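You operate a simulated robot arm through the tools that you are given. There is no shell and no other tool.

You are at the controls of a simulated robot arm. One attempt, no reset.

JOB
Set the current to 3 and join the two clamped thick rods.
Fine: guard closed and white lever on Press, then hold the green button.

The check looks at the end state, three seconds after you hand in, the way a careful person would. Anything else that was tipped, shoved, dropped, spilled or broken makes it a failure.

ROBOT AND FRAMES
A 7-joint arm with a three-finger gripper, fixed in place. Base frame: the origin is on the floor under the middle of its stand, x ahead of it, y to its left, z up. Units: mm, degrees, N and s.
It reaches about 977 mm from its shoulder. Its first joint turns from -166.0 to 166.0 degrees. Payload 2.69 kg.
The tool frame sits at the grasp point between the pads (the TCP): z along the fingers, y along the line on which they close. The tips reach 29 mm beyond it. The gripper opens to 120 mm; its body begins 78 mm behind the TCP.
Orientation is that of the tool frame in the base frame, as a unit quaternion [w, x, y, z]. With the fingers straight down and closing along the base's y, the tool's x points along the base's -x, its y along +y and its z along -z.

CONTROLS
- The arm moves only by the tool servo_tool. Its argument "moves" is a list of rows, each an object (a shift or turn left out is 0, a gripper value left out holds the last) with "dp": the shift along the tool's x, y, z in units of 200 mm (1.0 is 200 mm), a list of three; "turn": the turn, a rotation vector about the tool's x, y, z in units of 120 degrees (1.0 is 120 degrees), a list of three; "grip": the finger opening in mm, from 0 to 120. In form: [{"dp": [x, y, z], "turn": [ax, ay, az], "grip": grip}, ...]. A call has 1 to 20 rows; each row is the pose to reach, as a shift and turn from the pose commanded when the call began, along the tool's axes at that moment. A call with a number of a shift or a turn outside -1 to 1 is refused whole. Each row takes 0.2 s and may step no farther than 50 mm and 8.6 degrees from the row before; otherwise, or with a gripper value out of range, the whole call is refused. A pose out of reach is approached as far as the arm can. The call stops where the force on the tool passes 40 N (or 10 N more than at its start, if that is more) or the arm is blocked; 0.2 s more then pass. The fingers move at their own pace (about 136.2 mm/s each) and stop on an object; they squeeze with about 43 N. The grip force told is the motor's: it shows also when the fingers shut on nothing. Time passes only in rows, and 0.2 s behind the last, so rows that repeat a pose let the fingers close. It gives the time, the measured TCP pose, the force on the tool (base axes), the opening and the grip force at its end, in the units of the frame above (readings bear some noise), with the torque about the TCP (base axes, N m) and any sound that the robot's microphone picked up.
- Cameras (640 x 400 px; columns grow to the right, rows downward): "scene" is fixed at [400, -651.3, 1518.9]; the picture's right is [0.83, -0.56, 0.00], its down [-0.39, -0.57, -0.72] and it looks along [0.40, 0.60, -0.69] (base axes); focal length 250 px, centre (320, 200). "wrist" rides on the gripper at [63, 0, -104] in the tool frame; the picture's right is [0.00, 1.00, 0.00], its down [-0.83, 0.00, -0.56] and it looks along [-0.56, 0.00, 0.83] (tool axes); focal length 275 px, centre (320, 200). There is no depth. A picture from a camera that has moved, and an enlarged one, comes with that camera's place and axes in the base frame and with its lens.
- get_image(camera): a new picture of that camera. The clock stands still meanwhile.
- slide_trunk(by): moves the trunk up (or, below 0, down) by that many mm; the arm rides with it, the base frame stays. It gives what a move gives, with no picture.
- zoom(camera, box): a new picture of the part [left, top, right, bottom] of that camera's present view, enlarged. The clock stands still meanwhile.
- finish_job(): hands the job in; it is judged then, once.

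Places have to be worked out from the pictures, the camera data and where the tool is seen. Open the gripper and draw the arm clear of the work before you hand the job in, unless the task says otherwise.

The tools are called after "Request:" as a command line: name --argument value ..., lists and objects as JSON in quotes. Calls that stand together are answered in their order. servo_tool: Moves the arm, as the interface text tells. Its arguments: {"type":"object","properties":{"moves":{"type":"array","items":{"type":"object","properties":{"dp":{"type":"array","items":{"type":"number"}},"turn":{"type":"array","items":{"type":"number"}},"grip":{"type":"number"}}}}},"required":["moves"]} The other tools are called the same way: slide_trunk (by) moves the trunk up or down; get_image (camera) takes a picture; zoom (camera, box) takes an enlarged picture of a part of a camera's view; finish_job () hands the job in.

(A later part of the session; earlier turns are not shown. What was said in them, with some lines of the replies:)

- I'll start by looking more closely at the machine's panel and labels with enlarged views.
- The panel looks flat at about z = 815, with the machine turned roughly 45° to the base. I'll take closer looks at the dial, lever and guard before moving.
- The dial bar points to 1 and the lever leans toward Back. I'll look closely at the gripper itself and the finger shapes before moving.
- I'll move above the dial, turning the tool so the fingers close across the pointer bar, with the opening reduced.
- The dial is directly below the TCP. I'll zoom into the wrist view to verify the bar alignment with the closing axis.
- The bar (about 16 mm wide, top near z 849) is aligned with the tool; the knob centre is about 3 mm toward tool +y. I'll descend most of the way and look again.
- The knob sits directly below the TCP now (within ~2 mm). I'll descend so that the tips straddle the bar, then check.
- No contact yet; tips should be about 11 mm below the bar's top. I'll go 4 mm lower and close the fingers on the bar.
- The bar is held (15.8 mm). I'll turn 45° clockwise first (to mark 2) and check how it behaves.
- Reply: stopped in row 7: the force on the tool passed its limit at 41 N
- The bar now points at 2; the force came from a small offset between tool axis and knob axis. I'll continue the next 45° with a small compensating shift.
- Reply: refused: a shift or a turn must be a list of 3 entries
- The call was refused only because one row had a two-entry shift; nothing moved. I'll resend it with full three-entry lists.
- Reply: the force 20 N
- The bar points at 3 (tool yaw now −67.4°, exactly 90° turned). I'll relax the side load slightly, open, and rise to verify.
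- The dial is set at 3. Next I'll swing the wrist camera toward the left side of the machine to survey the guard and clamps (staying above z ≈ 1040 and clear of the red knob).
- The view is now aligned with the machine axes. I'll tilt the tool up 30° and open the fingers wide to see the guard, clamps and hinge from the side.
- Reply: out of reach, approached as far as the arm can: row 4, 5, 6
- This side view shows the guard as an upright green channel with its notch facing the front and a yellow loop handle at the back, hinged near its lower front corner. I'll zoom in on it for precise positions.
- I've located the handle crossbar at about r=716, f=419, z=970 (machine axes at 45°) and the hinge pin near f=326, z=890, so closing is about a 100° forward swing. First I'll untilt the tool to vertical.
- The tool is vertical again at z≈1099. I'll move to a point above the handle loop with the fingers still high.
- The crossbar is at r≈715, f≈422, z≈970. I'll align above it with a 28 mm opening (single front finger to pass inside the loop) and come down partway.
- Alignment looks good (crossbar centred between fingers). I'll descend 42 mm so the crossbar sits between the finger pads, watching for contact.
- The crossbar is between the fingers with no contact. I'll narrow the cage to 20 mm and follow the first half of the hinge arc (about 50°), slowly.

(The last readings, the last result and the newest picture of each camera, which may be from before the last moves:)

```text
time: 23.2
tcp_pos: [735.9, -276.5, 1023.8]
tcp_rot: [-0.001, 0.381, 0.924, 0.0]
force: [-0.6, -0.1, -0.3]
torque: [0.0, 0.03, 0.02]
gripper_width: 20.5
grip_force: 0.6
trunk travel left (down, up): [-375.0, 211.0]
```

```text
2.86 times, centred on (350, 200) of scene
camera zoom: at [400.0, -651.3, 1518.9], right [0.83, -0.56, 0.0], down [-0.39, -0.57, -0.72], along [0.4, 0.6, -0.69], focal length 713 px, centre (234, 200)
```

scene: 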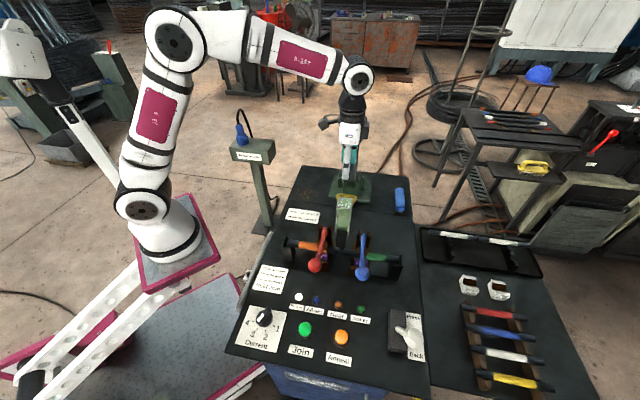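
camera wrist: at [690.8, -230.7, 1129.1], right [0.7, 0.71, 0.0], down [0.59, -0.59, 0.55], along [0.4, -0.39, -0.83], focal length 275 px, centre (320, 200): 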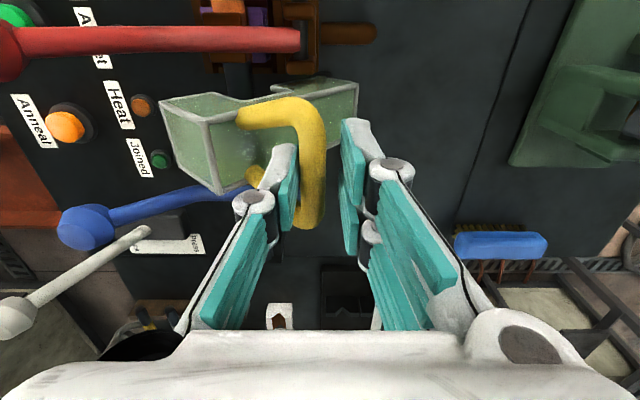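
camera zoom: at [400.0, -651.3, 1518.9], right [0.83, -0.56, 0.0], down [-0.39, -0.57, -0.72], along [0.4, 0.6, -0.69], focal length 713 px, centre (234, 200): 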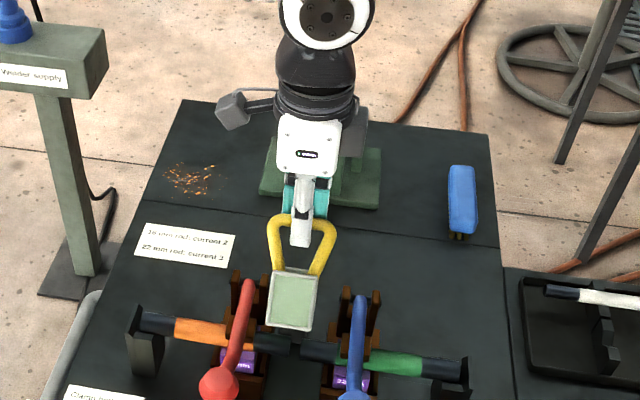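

The guard is following nicely, now past upright. I'll continue the second half of the arc to lower it over the rods.

Request:
servo_tool --moves '[{"dp": [0, -0.0545, 0.0025]}, {"dp": [0, -0.108, 0.01]}, {"dp": [0, -0.161, 0.022]}, {"dp": [0, -0.213, 0.0385]}, {"dp": [0, -0.263, 0.059]}, {"dp": [0, -0.311, 0.0845]}, {"dp": [0, -0.3565, 0.114]}, {"dp": [0, -0.3995, 0.147]}, {"dp": [0, -0.4395, 0.184]}, {"dp": [0, -0.46, 0.205]}, {"dp": [0, -0.46, 0.205]}]'

Request:
get_image --camera "wrist"

Request:
zoom --camera "scene" --box '[280, 150, 420, 290]'

```text
time: 25.6
tcp_pos: [671.3, -342.1, 983.1]
tcp_rot: [0.0, 0.382, 0.924, 0.0]
force: [-0.4, -0.2, -0.2]
torque: [-0.02, 0.0, 0.01]
gripper_width: 20.1
grip_force: 0.1
trunk travel left (down, up): [-375.0, 211.0]
```

```text
taken
camera wrist: at [626.0, -296.4, 1087.8], right [0.7, 0.71, 0.0], down [0.59, -0.59, 0.55], along [0.4, -0.39, -0.83], focal length 275 px, centre (320, 200)
```

wrist: 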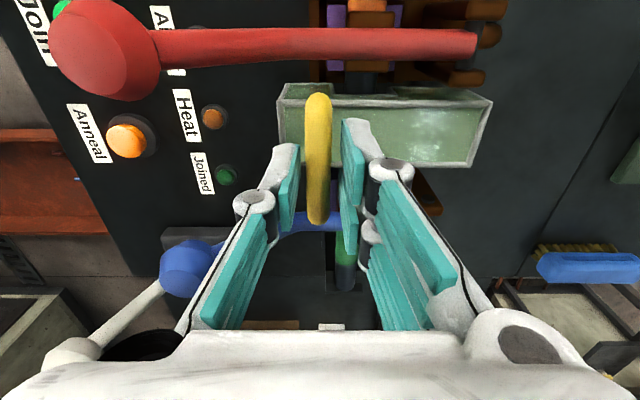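

```text
2.86 times, centred on (350, 220) of scene
camera zoom: at [400.0, -651.3, 1518.9], right [0.83, -0.56, 0.0], down [-0.39, -0.57, -0.72], along [0.4, 0.6, -0.69], focal length 713 px, centre (234, 143)
```

zoom: 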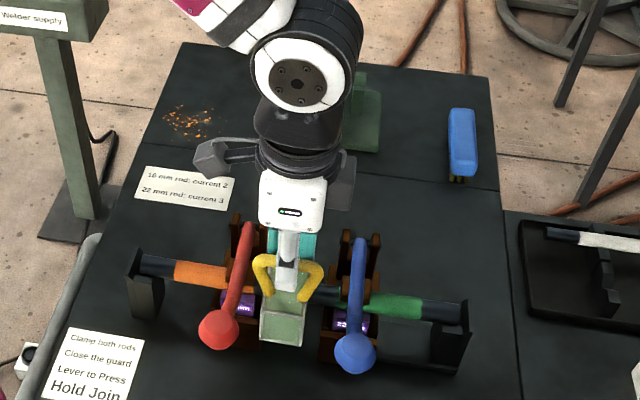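

The guard lies over the rods with its handle upright. I'll open slightly, rise straight up, and check whether it's fully seated.

Request:
servo_tool --moves '[{"dp": [0, 0, 0], "grip": 36}, {"dp": [0, 0, 0], "grip": 36}, {"dp": [0, 0, -0.1]}, {"dp": [0, 0, -0.25]}, {"dp": [0, 0, -0.45]}, {"dp": [0, 0, -0.6]}, {"dp": [0, 0, -0.6]}]'

Request:
get_image --camera "wrist"

Request:
zoom --camera "scene" --box '[290, 210, 390, 290]'

Request:
zoom --camera "scene" --box '[240, 280, 440, 370]'

```text
time: 27.2
tcp_pos: [670.6, -341.1, 1103.1]
tcp_rot: [0.0, 0.382, 0.924, 0.001]
force: [-0.7, -0.1, 0.0]
torque: [-0.03, 0.0, 0.0]
gripper_width: 36.0
grip_force: 0.0
trunk travel left (down, up): [-375.0, 211.0]
```

```text
taken
camera wrist: at [626.4, -296.5, 1207.7], right [0.7, 0.71, 0.0], down [0.59, -0.59, 0.55], along [0.4, -0.39, -0.83], focal length 275 px, centre (320, 200)
```

wrist: 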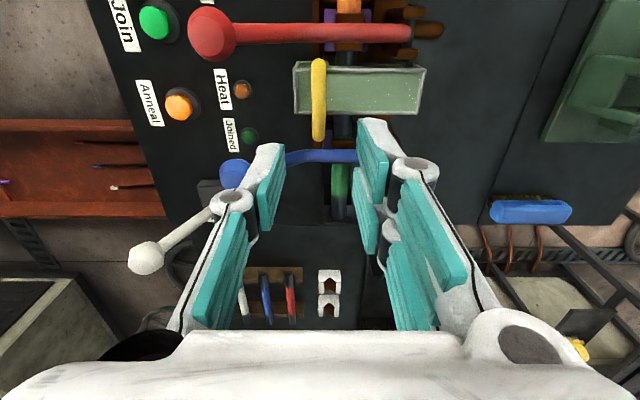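

```text
5.00 times, centred on (340, 250) of scene
camera zoom: at [400.0, -651.3, 1518.9], right [0.83, -0.56, 0.0], down [-0.39, -0.57, -0.72], along [0.4, 0.6, -0.69], focal length 1248 px, centre (220, -50)
```

zoom: 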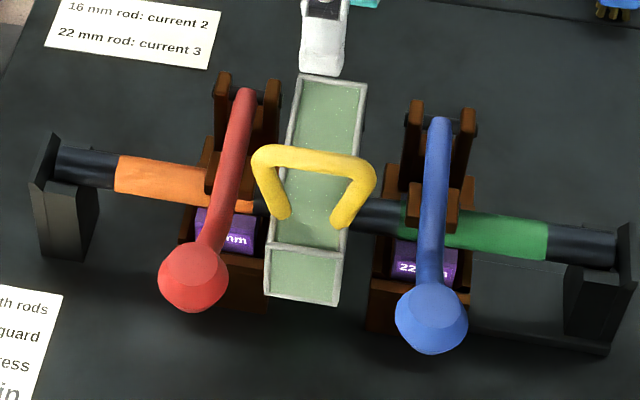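

```text
3.20 times, centred on (340, 325) of scene
camera zoom: at [400.0, -651.3, 1518.9], right [0.83, -0.56, 0.0], down [-0.39, -0.57, -0.72], along [0.4, 0.6, -0.69], focal length 798 px, centre (256, -200)
```

zoom: 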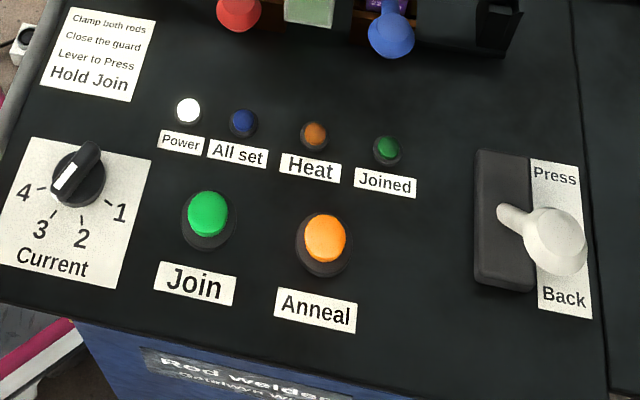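

Guard is down over the rods, flat. The white lever ball triangulates to r≈894, f≈25, z≈971 (pivot near f≈92, z≈835). I'll move high over toward it with a 64 mm opening.

Request:
servo_tool --moves '[{"dp": [-0.13, -0.13, 0], "grip": 64}, {"dp": [-0.26, -0.26, 0]}, {"dp": [-0.39, -0.39, 0]}, {"dp": [-0.52, -0.52, 0]}, {"dp": [-0.65, -0.65, 0]}, {"dp": [-0.77, -0.78, 0]}, {"dp": [-0.89, -0.9, 0]}, {"dp": [-0.89, -0.9, 0]}]'

Request:
get_image --camera "wrist"

Request:
get_image --camera "scene"

```text
time: 29.0
tcp_pos: [665.4, -586.5, 1098.9]
tcp_rot: [-0.001, 0.382, 0.924, 0.001]
force: [0.2, -0.2, 1.4]
torque: [-0.01, -0.04, -0.01]
gripper_width: 64.1
grip_force: 0.1
out of reach, approached as far as the arm can: row 7, 8
trunk travel left (down, up): [-375.0, 211.0]
```

```text
taken
camera wrist: at [621.6, -542.6, 1203.8], right [0.7, 0.71, 0.0], down [0.59, -0.59, 0.55], along [0.39, -0.39, -0.83], focal length 275 px, centre (320, 200)
```

wrist: 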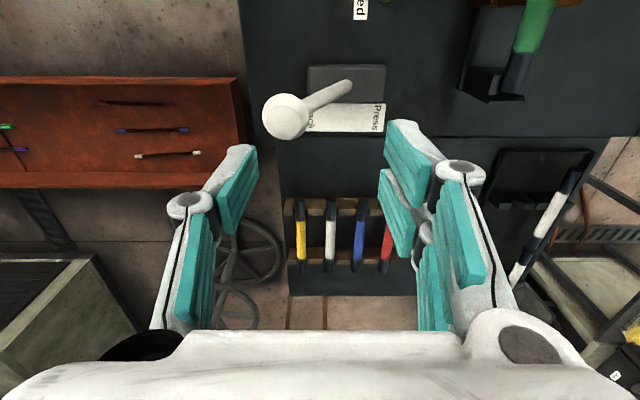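

```text
taken
```

scene: 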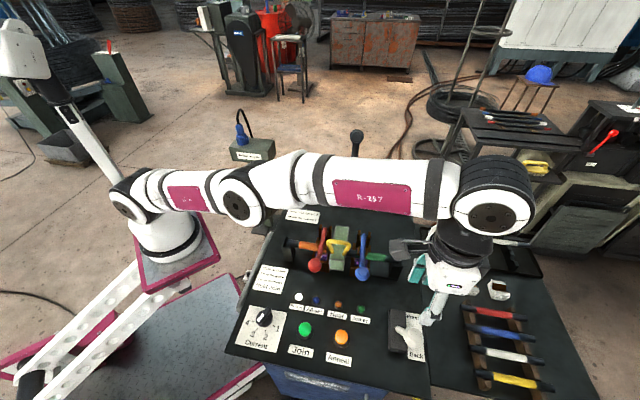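

The arm is near full stretch at this height; the ball is at r≈892, f≈26. Going lower should give more reach, so I'll drop to just above the ball and centre over it.

Request:
servo_tool --moves '[{"dp": [0, 0, 0.1]}, {"dp": [0, -0.07, 0.2]}, {"dp": [-0.01, -0.149, 0.25]}, {"dp": [-0.035, -0.149, 0.25]}, {"dp": [-0.035, -0.149, 0.25]}]'

Request:
get_image --camera "wrist"

```text
time: 30.2
tcp_pos: [650.2, -610.8, 1048.4]
tcp_rot: [0.0, 0.382, 0.924, 0.001]
force: [-0.1, -0.2, 0.1]
torque: [0.01, -0.02, 0.0]
gripper_width: 63.7
grip_force: 0.1
trunk travel left (down, up): [-375.0, 211.0]
```

```text
taken
camera wrist: at [605.0, -567.9, 1153.4], right [0.7, 0.71, 0.0], down [0.59, -0.59, 0.55], along [0.4, -0.39, -0.83], focal length 275 px, centre (320, 200)
```

wrist: 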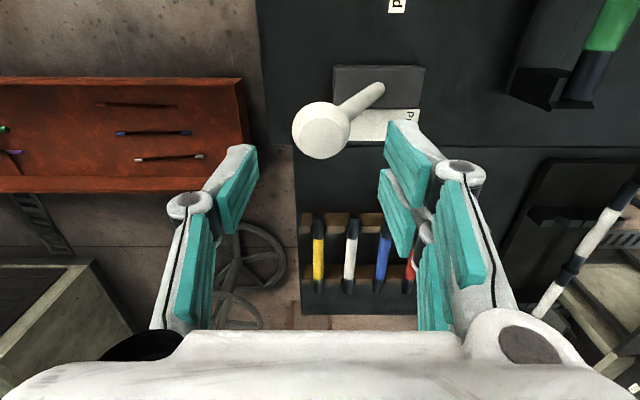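

The ball is centred between the fingers. I'll descend 78 mm so the ball sits between the pads, monitoring force.

Request:
servo_tool --moves '[{"dp": [-0.01, 0, 0.1]}, {"dp": [-0.01, 0, 0.2]}, {"dp": [-0.01, 0, 0.3]}, {"dp": [-0.01, 0, 0.39]}, {"dp": [-0.01, 0, 0.39]}]'

Request:
get_image --camera "wrist"

Request:
zoom --camera "scene" --box '[340, 240, 500, 370]'

```text
time: 31.4
tcp_pos: [651.7, -613.1, 969.8]
tcp_rot: [0.0, 0.382, 0.924, 0.001]
force: [-0.6, 0.6, 0.1]
torque: [0.01, 0.02, -0.01]
gripper_width: 64.0
grip_force: 0.1
trunk travel left (down, up): [-375.0, 211.0]
```

```text
taken
camera wrist: at [606.7, -568.8, 1075.0], right [0.7, 0.71, 0.0], down [0.59, -0.59, 0.55], along [0.4, -0.39, -0.83], focal length 275 px, centre (320, 200)
```

wrist: 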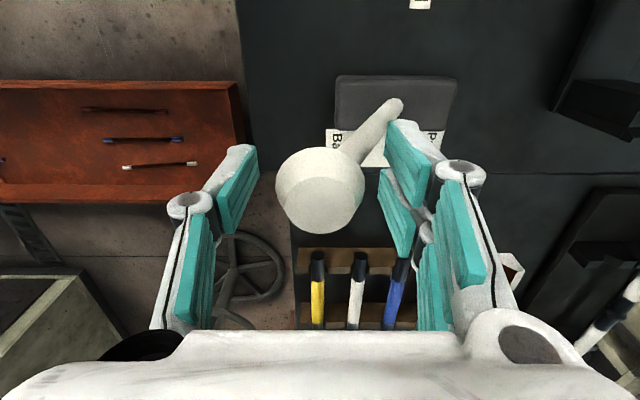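

```text
3.08 times, centred on (420, 305) of scene
camera zoom: at [400.0, -651.3, 1518.9], right [0.83, -0.56, 0.0], down [-0.39, -0.57, -0.72], along [0.4, 0.6, -0.69], focal length 768 px, centre (12, -123)
```

zoom: 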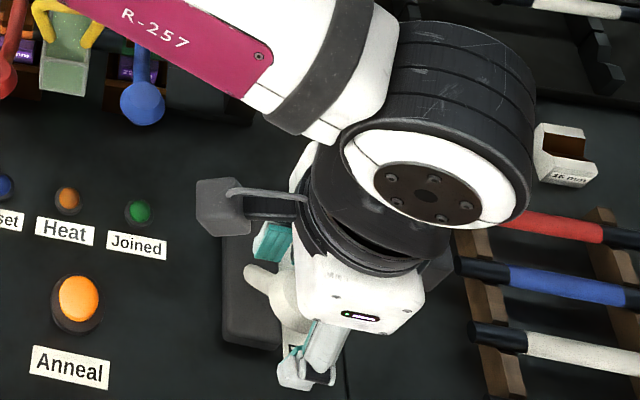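

The ball is centred at the TCP. I'll narrow the cage to 46 mm and sweep the lever along its arc toward Press.

Request:
servo_tool --moves '[{"dp": [0, 0, 0], "grip": 46}, {"dp": [0, 0.0585, -0.0245]}, {"dp": [0, 0.121, -0.044]}, {"dp": [0, 0.185, -0.058]}, {"dp": [0, 0.2495, -0.0665]}, {"dp": [0, 0.315, -0.0695]}, {"dp": [0, 0.3805, -0.0665]}, {"dp": [0, 0.445, -0.058]}, {"dp": [0, 0.509, -0.044]}, {"dp": [0, 0.5715, -0.0245]}, {"dp": [0, 0.6315, 0]}, {"dp": [0, 0.6315, 0]}]'

Request:
get_image --camera "wrist"

Request:
zoom --camera "scene" --box '[280, 240, 440, 370]'

```text
time: 34.0
tcp_pos: [739.4, -524.6, 971.6]
tcp_rot: [-0.001, 0.381, 0.924, 0.001]
force: [0.1, -0.7, -0.3]
torque: [0.01, 0.02, 0.03]
gripper_width: 45.7
grip_force: 0.0
trunk travel left (down, up): [-375.0, 211.0]
```

```text
taken
camera wrist: at [696.2, -479.3, 1076.1], right [0.7, 0.71, 0.0], down [0.59, -0.59, 0.55], along [0.4, -0.39, -0.83], focal length 275 px, centre (320, 200)
```

wrist: 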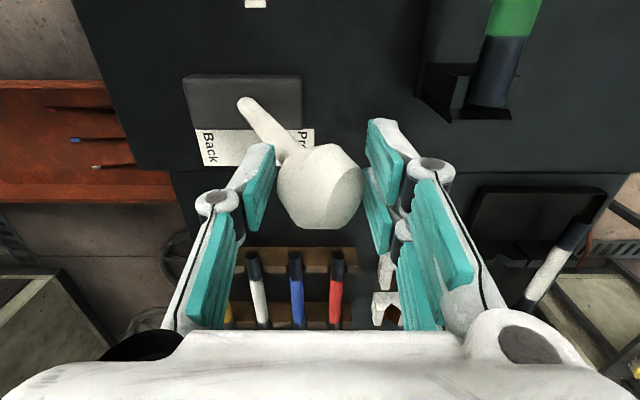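

```text
3.08 times, centred on (360, 305) of scene
camera zoom: at [400.0, -651.3, 1518.9], right [0.83, -0.56, 0.0], down [-0.39, -0.57, -0.72], along [0.4, 0.6, -0.69], focal length 768 px, centre (197, -123)
```

zoom: 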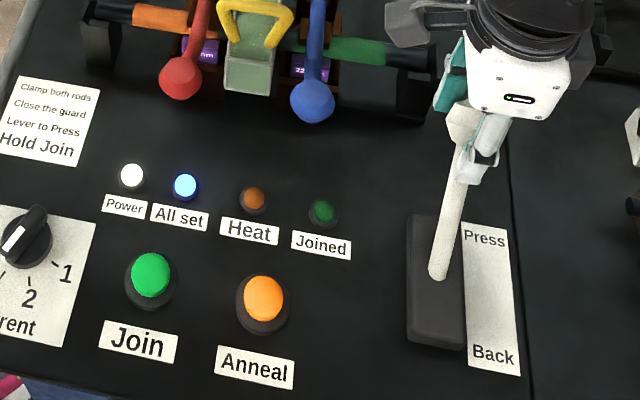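

"All set" is lit blue, so the guard and lever register. I'll nudge the lever a few mm further to confirm it's at its end stop.

Request:
servo_tool --moves '[{"dp": [0, 0.02, 0.01]}, {"dp": [0, 0.04, 0.02]}, {"dp": [0, 0.04, 0.02]}]'

Request:
get_image --camera "wrist"

```text
time: 34.8
tcp_pos: [744.9, -519.7, 968.3]
tcp_rot: [0.0, 0.383, 0.924, 0.0]
force: [-7.1, -8.0, 9.0]
torque: [-0.4, 0.39, 0.03]
gripper_width: 53.7
grip_force: 5.9
trunk travel left (down, up): [-375.0, 211.0]
```

```text
taken
camera wrist: at [700.5, -475.0, 1073.1], right [0.7, 0.71, 0.0], down [0.59, -0.58, 0.56], along [0.4, -0.39, -0.83], focal length 275 px, centre (320, 200)
```

wrist: 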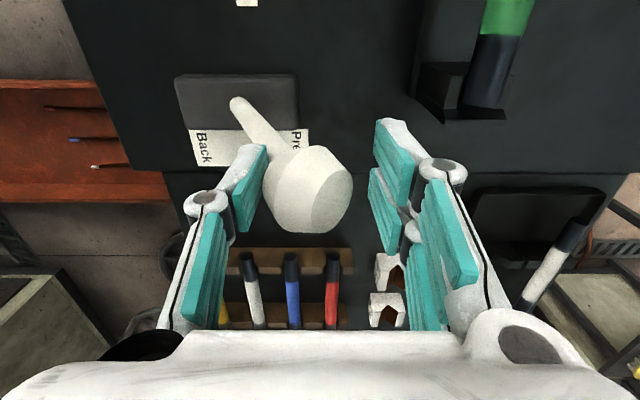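

The lever is firmly at its stop. I'll back off to centre, open the fingers, and lift away from the ball.

Request:
servo_tool --moves '[{"dp": [0, -0.02, -0.01], "grip": 55}, {"dp": [0, -0.04, -0.02], "grip": 66}, {"dp": [0, -0.04, -0.02], "grip": 66}, {"dp": [0, -0.04, -0.12]}, {"dp": [0, -0.04, -0.25]}, {"dp": [0, -0.04, -0.4]}, {"dp": [0, -0.04, -0.5]}, {"dp": [0, -0.04, -0.5]}]'

Request:
zoom --camera "scene" --box '[240, 240, 440, 370]'

Request:
get_image --camera "wrist"

```text
time: 36.6
tcp_pos: [741.1, -524.9, 1067.9]
tcp_rot: [0.0, 0.382, 0.924, 0.001]
force: [0.2, 0.4, 0.8]
torque: [0.0, -0.02, 0.02]
gripper_width: 66.0
grip_force: 0.1
trunk travel left (down, up): [-375.0, 211.0]
```

```text
3.08 times, centred on (340, 305) of scene
camera zoom: at [400.0, -651.3, 1518.9], right [0.83, -0.56, 0.0], down [-0.39, -0.57, -0.72], along [0.4, 0.6, -0.69], focal length 768 px, centre (258, -123)
```

zoom: 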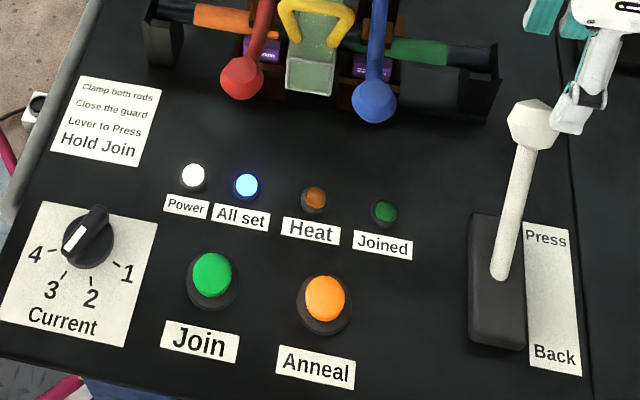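

```text
taken
camera wrist: at [696.5, -480.0, 1172.4], right [0.7, 0.71, 0.0], down [0.59, -0.59, 0.55], along [0.4, -0.39, -0.83], focal length 275 px, centre (320, 200)
```

wrist: 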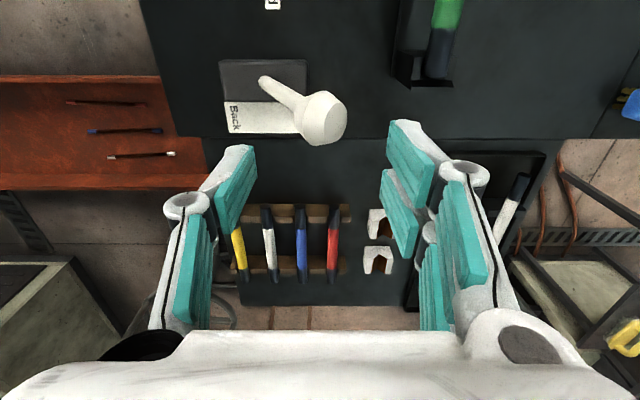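

The lever stays on Press and "All set" remains lit. Now I'll move toward the green Join button with the fingers closed, staying high over the panel.

Request:
servo_tool --moves '[{"dp": [0.16, -0.08, 0], "grip": 30}, {"dp": [0.32, -0.16, 0], "grip": 0}, {"dp": [0.48, -0.24, 0]}, {"dp": [0.64, -0.32, 0]}, {"dp": [0.8, -0.4, 0]}, {"dp": [0.98, -0.5, 0]}]'

Request:
servo_tool --moves '[{"dp": [0.11, -0.02, 0.05]}, {"dp": [0.218, -0.04, 0.1]}, {"dp": [0.218, -0.04, 0.3]}, {"dp": [0.218, -0.04, 0.5]}, {"dp": [0.218, -0.04, 0.5]}]'

Request:
get_image --camera "wrist"

Request:
zoom --camera "scene" --box '[240, 240, 440, 370]'

```text
time: 38.0
tcp_pos: [531.6, -455.9, 1067.6]
tcp_rot: [-0.001, 0.382, 0.924, 0.001]
force: [0.5, 0.4, -0.9]
torque: [0.02, 0.05, -0.01]
gripper_width: 0.0
grip_force: 28.1
trunk travel left (down, up): [-375.0, 211.0]
```

```text
time: 39.2
tcp_pos: [493.7, -430.8, 967.9]
tcp_rot: [-0.001, 0.382, 0.924, 0.001]
force: [-0.3, -0.1, -0.3]
torque: [0.0, -0.05, -0.04]
gripper_width: 0.0
grip_force: 29.2
trunk travel left (down, up): [-375.0, 211.0]
```

```text
taken
camera wrist: at [449.1, -386.3, 1072.7], right [0.7, 0.71, 0.0], down [0.59, -0.59, 0.55], along [0.4, -0.39, -0.83], focal length 275 px, centre (320, 200)
```

wrist: 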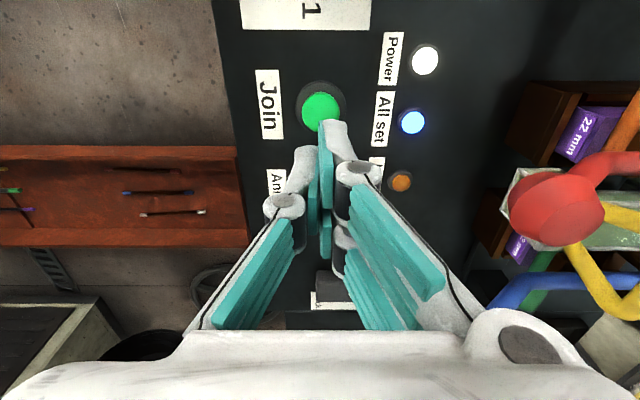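

```text
3.08 times, centred on (340, 305) of scene
camera zoom: at [400.0, -651.3, 1518.9], right [0.83, -0.56, 0.0], down [-0.39, -0.57, -0.72], along [0.4, 0.6, -0.69], focal length 768 px, centre (258, -123)
```

zoom: 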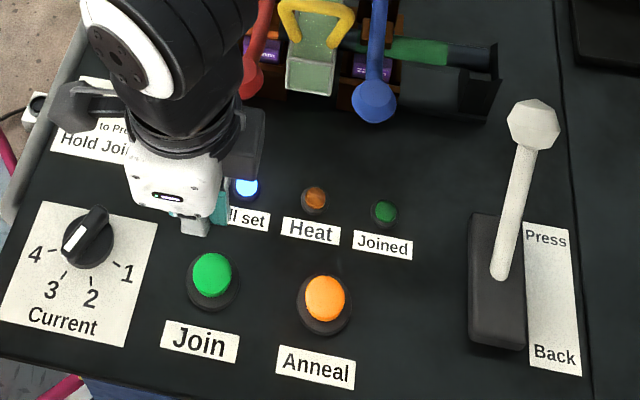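

The Join button is 4 mm further along +R from the TCP. I'll shift, tilt 12° so the single finger's tip is lowest and centred, and descend to about 10 mm above the button.

Request:
servo_tool --moves '[{"dp": [-0.01, 0, 0.05], "turn": [-0.05, 0, 0], "grip": 0}, {"dp": [-0.021, 0, 0.15], "turn": [-0.1, 0, 0]}, {"dp": [-0.021, 0, 0.3], "turn": [-0.1, 0, 0]}, {"dp": [-0.021, 0, 0.4], "turn": [-0.1, 0, 0]}, {"dp": [-0.021, 0, 0.45], "turn": [-0.1, 0, 0]}, {"dp": [-0.021, 0, 0.45], "turn": [-0.1, 0, 0]}]'

Request:
get_image --camera "wrist"

Request:
zoom --camera "scene" --box '[260, 280, 360, 360]'

```text
time: 40.6
tcp_pos: [496.3, -433.7, 877.0]
tcp_rot: [0.04, 0.381, 0.919, 0.097]
force: [-0.6, -0.7, 0.4]
torque: [0.01, -0.04, 0.0]
gripper_width: 0.3
grip_force: 28.9
trunk travel left (down, up): [-375.0, 211.0]
```

```text
taken
camera wrist: at [437.4, -405.1, 979.7], right [0.69, 0.7, 0.21], down [0.51, -0.67, 0.54], along [0.52, -0.27, -0.81], focal length 275 px, centre (320, 200)
```

wrist: 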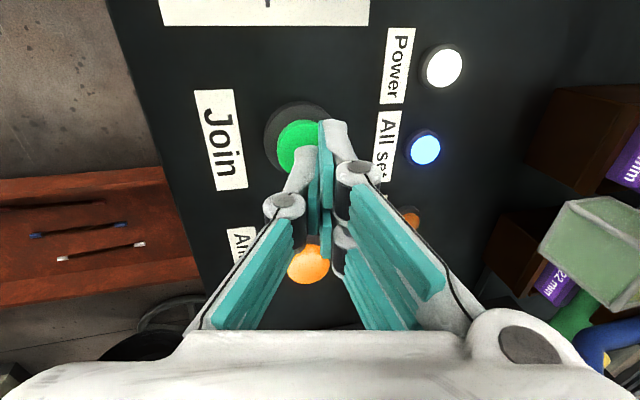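

```text
5.00 times, centred on (310, 320) of scene
camera zoom: at [400.0, -651.3, 1518.9], right [0.83, -0.56, 0.0], down [-0.39, -0.57, -0.72], along [0.4, 0.6, -0.69], focal length 1248 px, centre (370, -400)
```

zoom: 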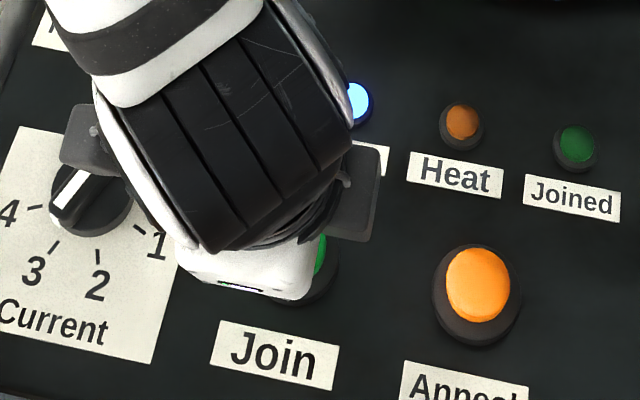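

The single fingertip is directly over the button (tip ≈ 847, button top ≈ 835). I'll descend in small steps and read the force and sound.

Request:
servo_tool --moves '[{"dp": [0, -0.0031, 0.0147]}, {"dp": [0, -0.0062, 0.0293]}, {"dp": [0, -0.0094, 0.044]}, {"dp": [0, -0.0104, 0.0489]}]'

```text
time: 41.6
tcp_pos: [497.4, -434.1, 868.3]
tcp_rot: [0.04, 0.38, 0.919, 0.098]
force: [-0.4, 0.1, 0.2]
torque: [-0.02, 0.0, 0.0]
gripper_width: 0.1
grip_force: 28.3
trunk travel left (down, up): [-375.0, 211.0]
```

No contact yet; I'll continue downward in 2 mm steps.

Request:
servo_tool --moves '[{"dp": [0, -0.0021, 0.0098]}, {"dp": [0, -0.0042, 0.0196]}, {"dp": [0, -0.0062, 0.0293]}]'

Request:
zoom --camera "scene" --box '[260, 270, 400, 360]'

```text
time: 42.4
tcp_pos: [497.9, -434.0, 861.5]
tcp_rot: [0.039, 0.379, 0.919, 0.098]
force: [-1.1, -0.7, 3.3]
torque: [-0.04, -0.02, 0.0]
gripper_width: 0.0
grip_force: 28.5
trunk travel left (down, up): [-375.0, 211.0]
heard: click
```

```text
4.44 times, centred on (330, 315) of scene
camera zoom: at [400.0, -651.3, 1518.9], right [0.83, -0.56, 0.0], down [-0.39, -0.57, -0.72], along [0.4, 0.6, -0.69], focal length 1109 px, centre (276, -311)
```

zoom: 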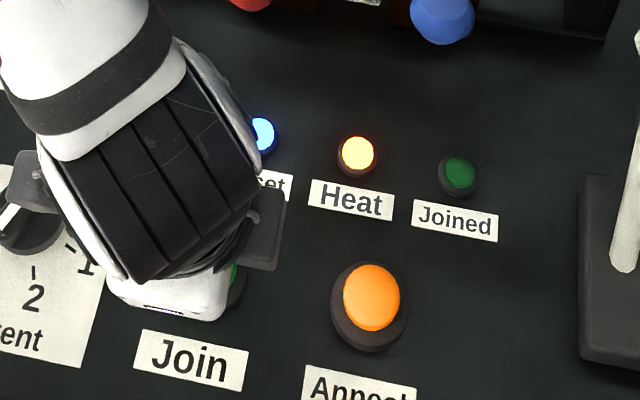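

The button clicked and Heat is on. I'll hold (with 1 mm more for margin) and check the Joined lamp in short intervals.

Request:
servo_tool --moves '[{"dp": [0, -0.001, 0.0049]}, {"dp": [0, -0.001, 0.0049]}, {"dp": [0, -0.001, 0.0049]}, {"dp": [0, -0.001, 0.0049]}]'

Request:
zoom --camera "scene" --box '[260, 200, 440, 360]'

```text
time: 43.4
tcp_pos: [497.5, -434.5, 859.8]
tcp_rot: [0.04, 0.38, 0.919, 0.098]
force: [0.5, -0.9, 2.0]
torque: [-0.01, 0.01, -0.01]
gripper_width: 0.0
grip_force: 29.0
trunk travel left (down, up): [-375.0, 211.0]
```

```text
2.50 times, centred on (350, 280) of scene
camera zoom: at [400.0, -651.3, 1518.9], right [0.83, -0.56, 0.0], down [-0.39, -0.57, -0.72], along [0.4, 0.6, -0.69], focal length 624 px, centre (245, 0)
```

zoom: 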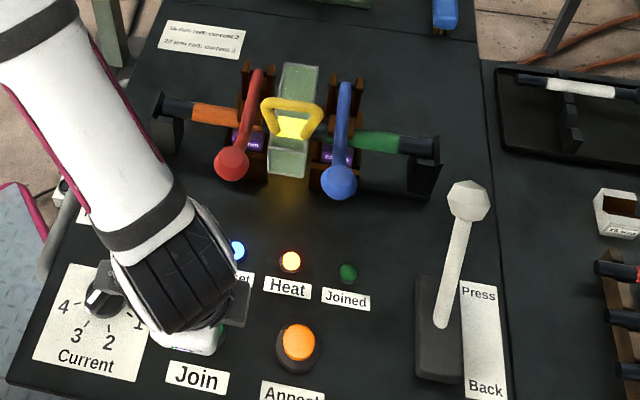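

The joint is glowing and Heat is on; Joined isn't lit yet. I'll keep holding.

Request:
servo_tool --moves '[{"dp": [0, 0, 0]}, {"dp": [0, 0, 0]}, {"dp": [0, 0, 0]}, {"dp": [0, 0, 0]}]'

Request:
zoom --camera "scene" --box '[260, 200, 440, 360]'

```text
time: 44.4
tcp_pos: [497.4, -434.5, 860.9]
tcp_rot: [0.04, 0.381, 0.919, 0.098]
force: [-0.3, 0.4, 1.7]
torque: [0.02, -0.01, 0.01]
gripper_width: 0.1
grip_force: 28.4
trunk travel left (down, up): [-375.0, 211.0]
```

```text
2.50 times, centred on (350, 280) of scene
camera zoom: at [400.0, -651.3, 1518.9], right [0.83, -0.56, 0.0], down [-0.39, -0.57, -0.72], along [0.4, 0.6, -0.69], focal length 624 px, centre (245, 0)
```

zoom: 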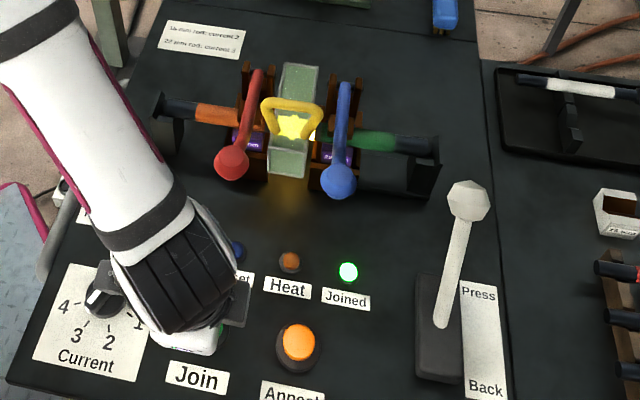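

The Joined lamp is lit and Heat has gone off. I'll release the button, rise straight up and open the gripper.

Request:
servo_tool --moves '[{"dp": [0, 0.01, -0.049]}, {"dp": [0, 0.031, -0.147]}, {"dp": [0, 0.062, -0.293]}, {"dp": [0, 0.104, -0.489], "turn": [0.05, 0, 0]}, {"dp": [0, 0.146, -0.685], "turn": [0.1, 0, 0]}, {"dp": [0, 0.187, -0.88], "turn": [0.1, 0, 0], "grip": 60}, {"dp": [0, 0.187, -0.88], "turn": [0.1, 0, 0]}]'

Request:
get_image --camera "scene"

Request:
zoom --camera "scene" --box '[240, 200, 440, 360]'

```text
time: 46.0
tcp_pos: [497.2, -434.4, 1041.1]
tcp_rot: [-0.001, 0.382, 0.924, 0.001]
force: [0.4, 0.4, -0.1]
torque: [0.0, 0.03, 0.0]
gripper_width: 59.9
grip_force: 0.1
trunk travel left (down, up): [-375.0, 211.0]
```

```text
taken
```

scene: 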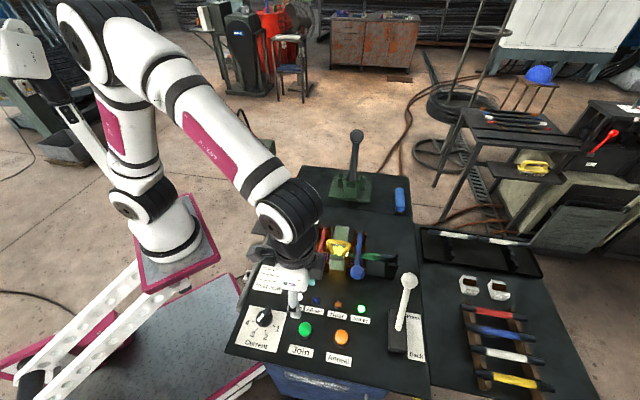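

```text
2.50 times, centred on (340, 280) of scene
camera zoom: at [400.0, -651.3, 1518.9], right [0.83, -0.56, 0.0], down [-0.39, -0.57, -0.72], along [0.4, 0.6, -0.69], focal length 624 px, centre (270, 0)
```

zoom: 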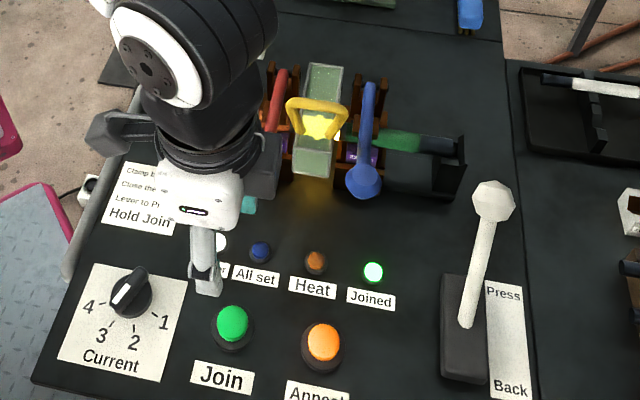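

The weld reads Joined. I'll raise the arm and draw it back clear of the machine toward its start area.

Request:
servo_tool --moves '[{"dp": [0.1, 0, -0.2], "grip": 80}, {"dp": [0.2, 0, -0.4]}, {"dp": [0.35, 0.1, -0.55]}, {"dp": [0.5, 0.2, -0.7]}, {"dp": [0.65, 0.3, -0.85]}, {"dp": [0.78, 0.42, -0.98]}, {"dp": [0.88, 0.55, -1.0]}, {"dp": [0.88, 0.58, -1.0]}]'

Request:
get_image --camera "scene"

Request:
get_image --camera "wrist"

Request:
zoom --camera "scene" --box '[220, 220, 440, 370]'

```text
time: 47.8
tcp_pos: [456.9, -229.1, 1241.9]
tcp_rot: [0.0, 0.381, 0.924, 0.0]
force: [0.2, 0.1, -0.8]
torque: [0.04, 0.0, 0.02]
gripper_width: 80.3
grip_force: 0.0
trunk travel left (down, up): [-375.0, 211.0]
```

```text
taken
```

scene: 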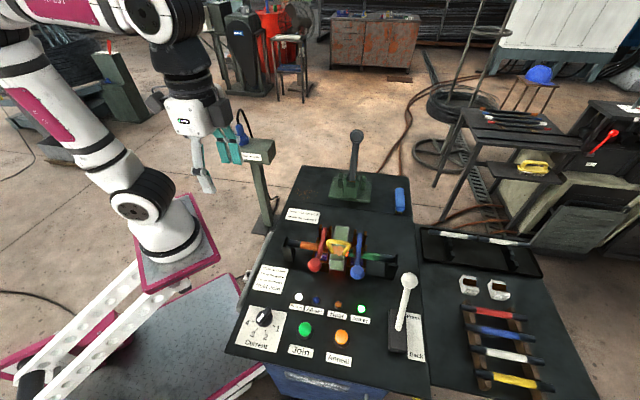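

```text
taken
camera wrist: at [411.6, -184.5, 1346.9], right [0.7, 0.71, 0.0], down [0.59, -0.59, 0.55], along [0.4, -0.39, -0.83], focal length 275 px, centre (320, 200)
```

wrist: 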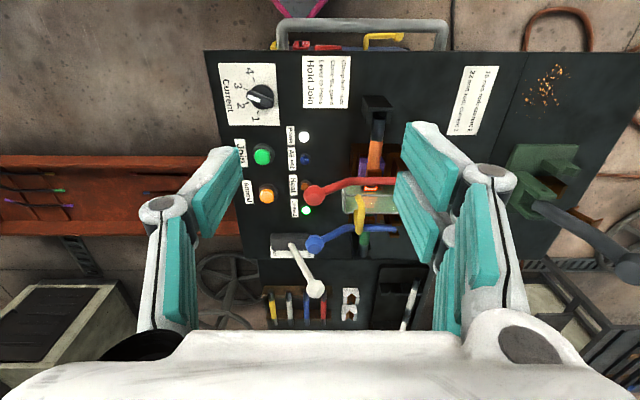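

```text
2.67 times, centred on (330, 295) of scene
camera zoom: at [400.0, -651.3, 1518.9], right [0.83, -0.56, 0.0], down [-0.39, -0.57, -0.72], along [0.4, 0.6, -0.69], focal length 665 px, centre (293, -53)
```

zoom: 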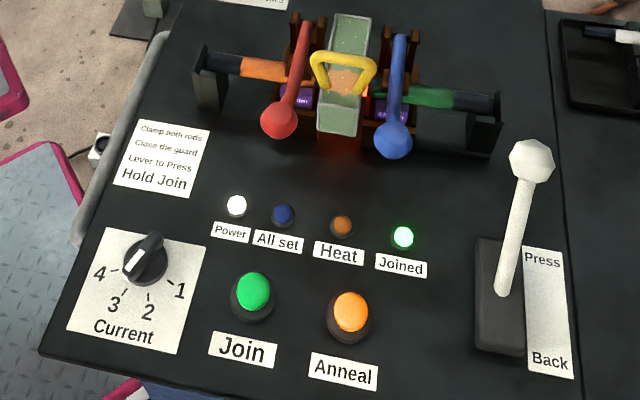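

Joined is lit, the joint is cooling, and the arm is clear. One last check of the dial and work area before handing in.

Request:
zoom --camera "wrist" --box '[200, 50, 320, 150]'

Request:
zoom --camera "wrist" --box '[240, 90, 440, 310]'

```text
4.00 times, centred on (260, 100) of wrist
camera zoom: at [411.6, -184.5, 1346.9], right [0.7, 0.71, 0.0], down [0.59, -0.59, 0.55], along [0.4, -0.39, -0.83], focal length 1101 px, centre (560, 600)
```

zoom: 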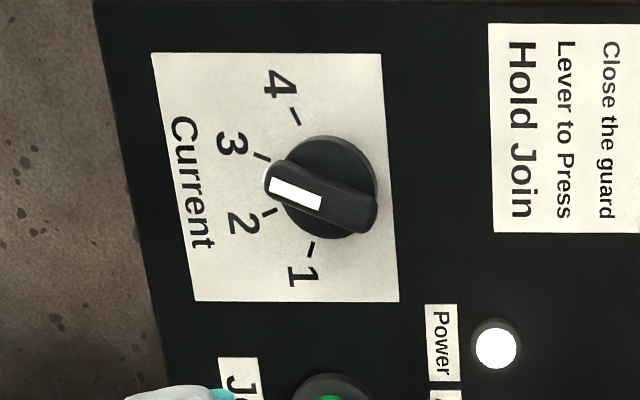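

```text
1.82 times, centred on (340, 200) of wrist
camera zoom: at [411.6, -184.5, 1346.9], right [0.7, 0.71, 0.0], down [0.59, -0.59, 0.55], along [0.4, -0.39, -0.83], focal length 500 px, centre (284, 200)
```

zoom: 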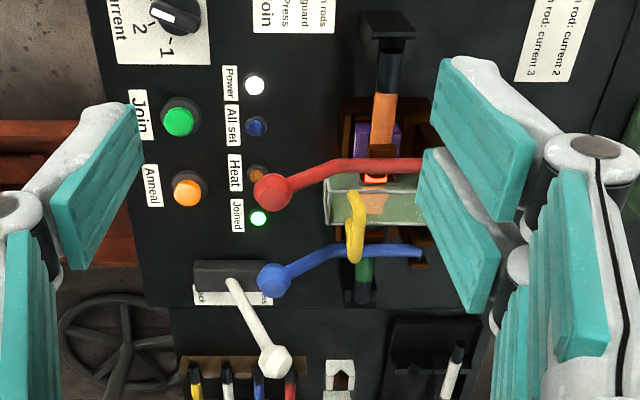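

The dial bar works out to within about 1° of mark 3, the guard is closed, the lever is on Press, Joined is lit, and nothing else was disturbed. The arm is clear with the gripper open, so I'm handing in the job.

Request:
finish_job

```text
The job is handed in.
```

The two thick rods are joined at current 3, and the job is handed in. The green "Joined" lamp came on after about 2 seconds of holding the button, and I let go once I saw it lit.

- **Current dial:** it points at 3. I confirmed this from directly above and again before handing in.
- **Guard:** it is closed over the rods.
- **White lever:** it is on Press, pushed until it met its stop. The "All set" lamp lit with the guard closed and the lever over.
- **Other items:** I saw nothing else tipped or moved in the final pictures.

The gripper is open and the arm is drawn back clear of the machine. The joint was still glowing slightly when I handed in.
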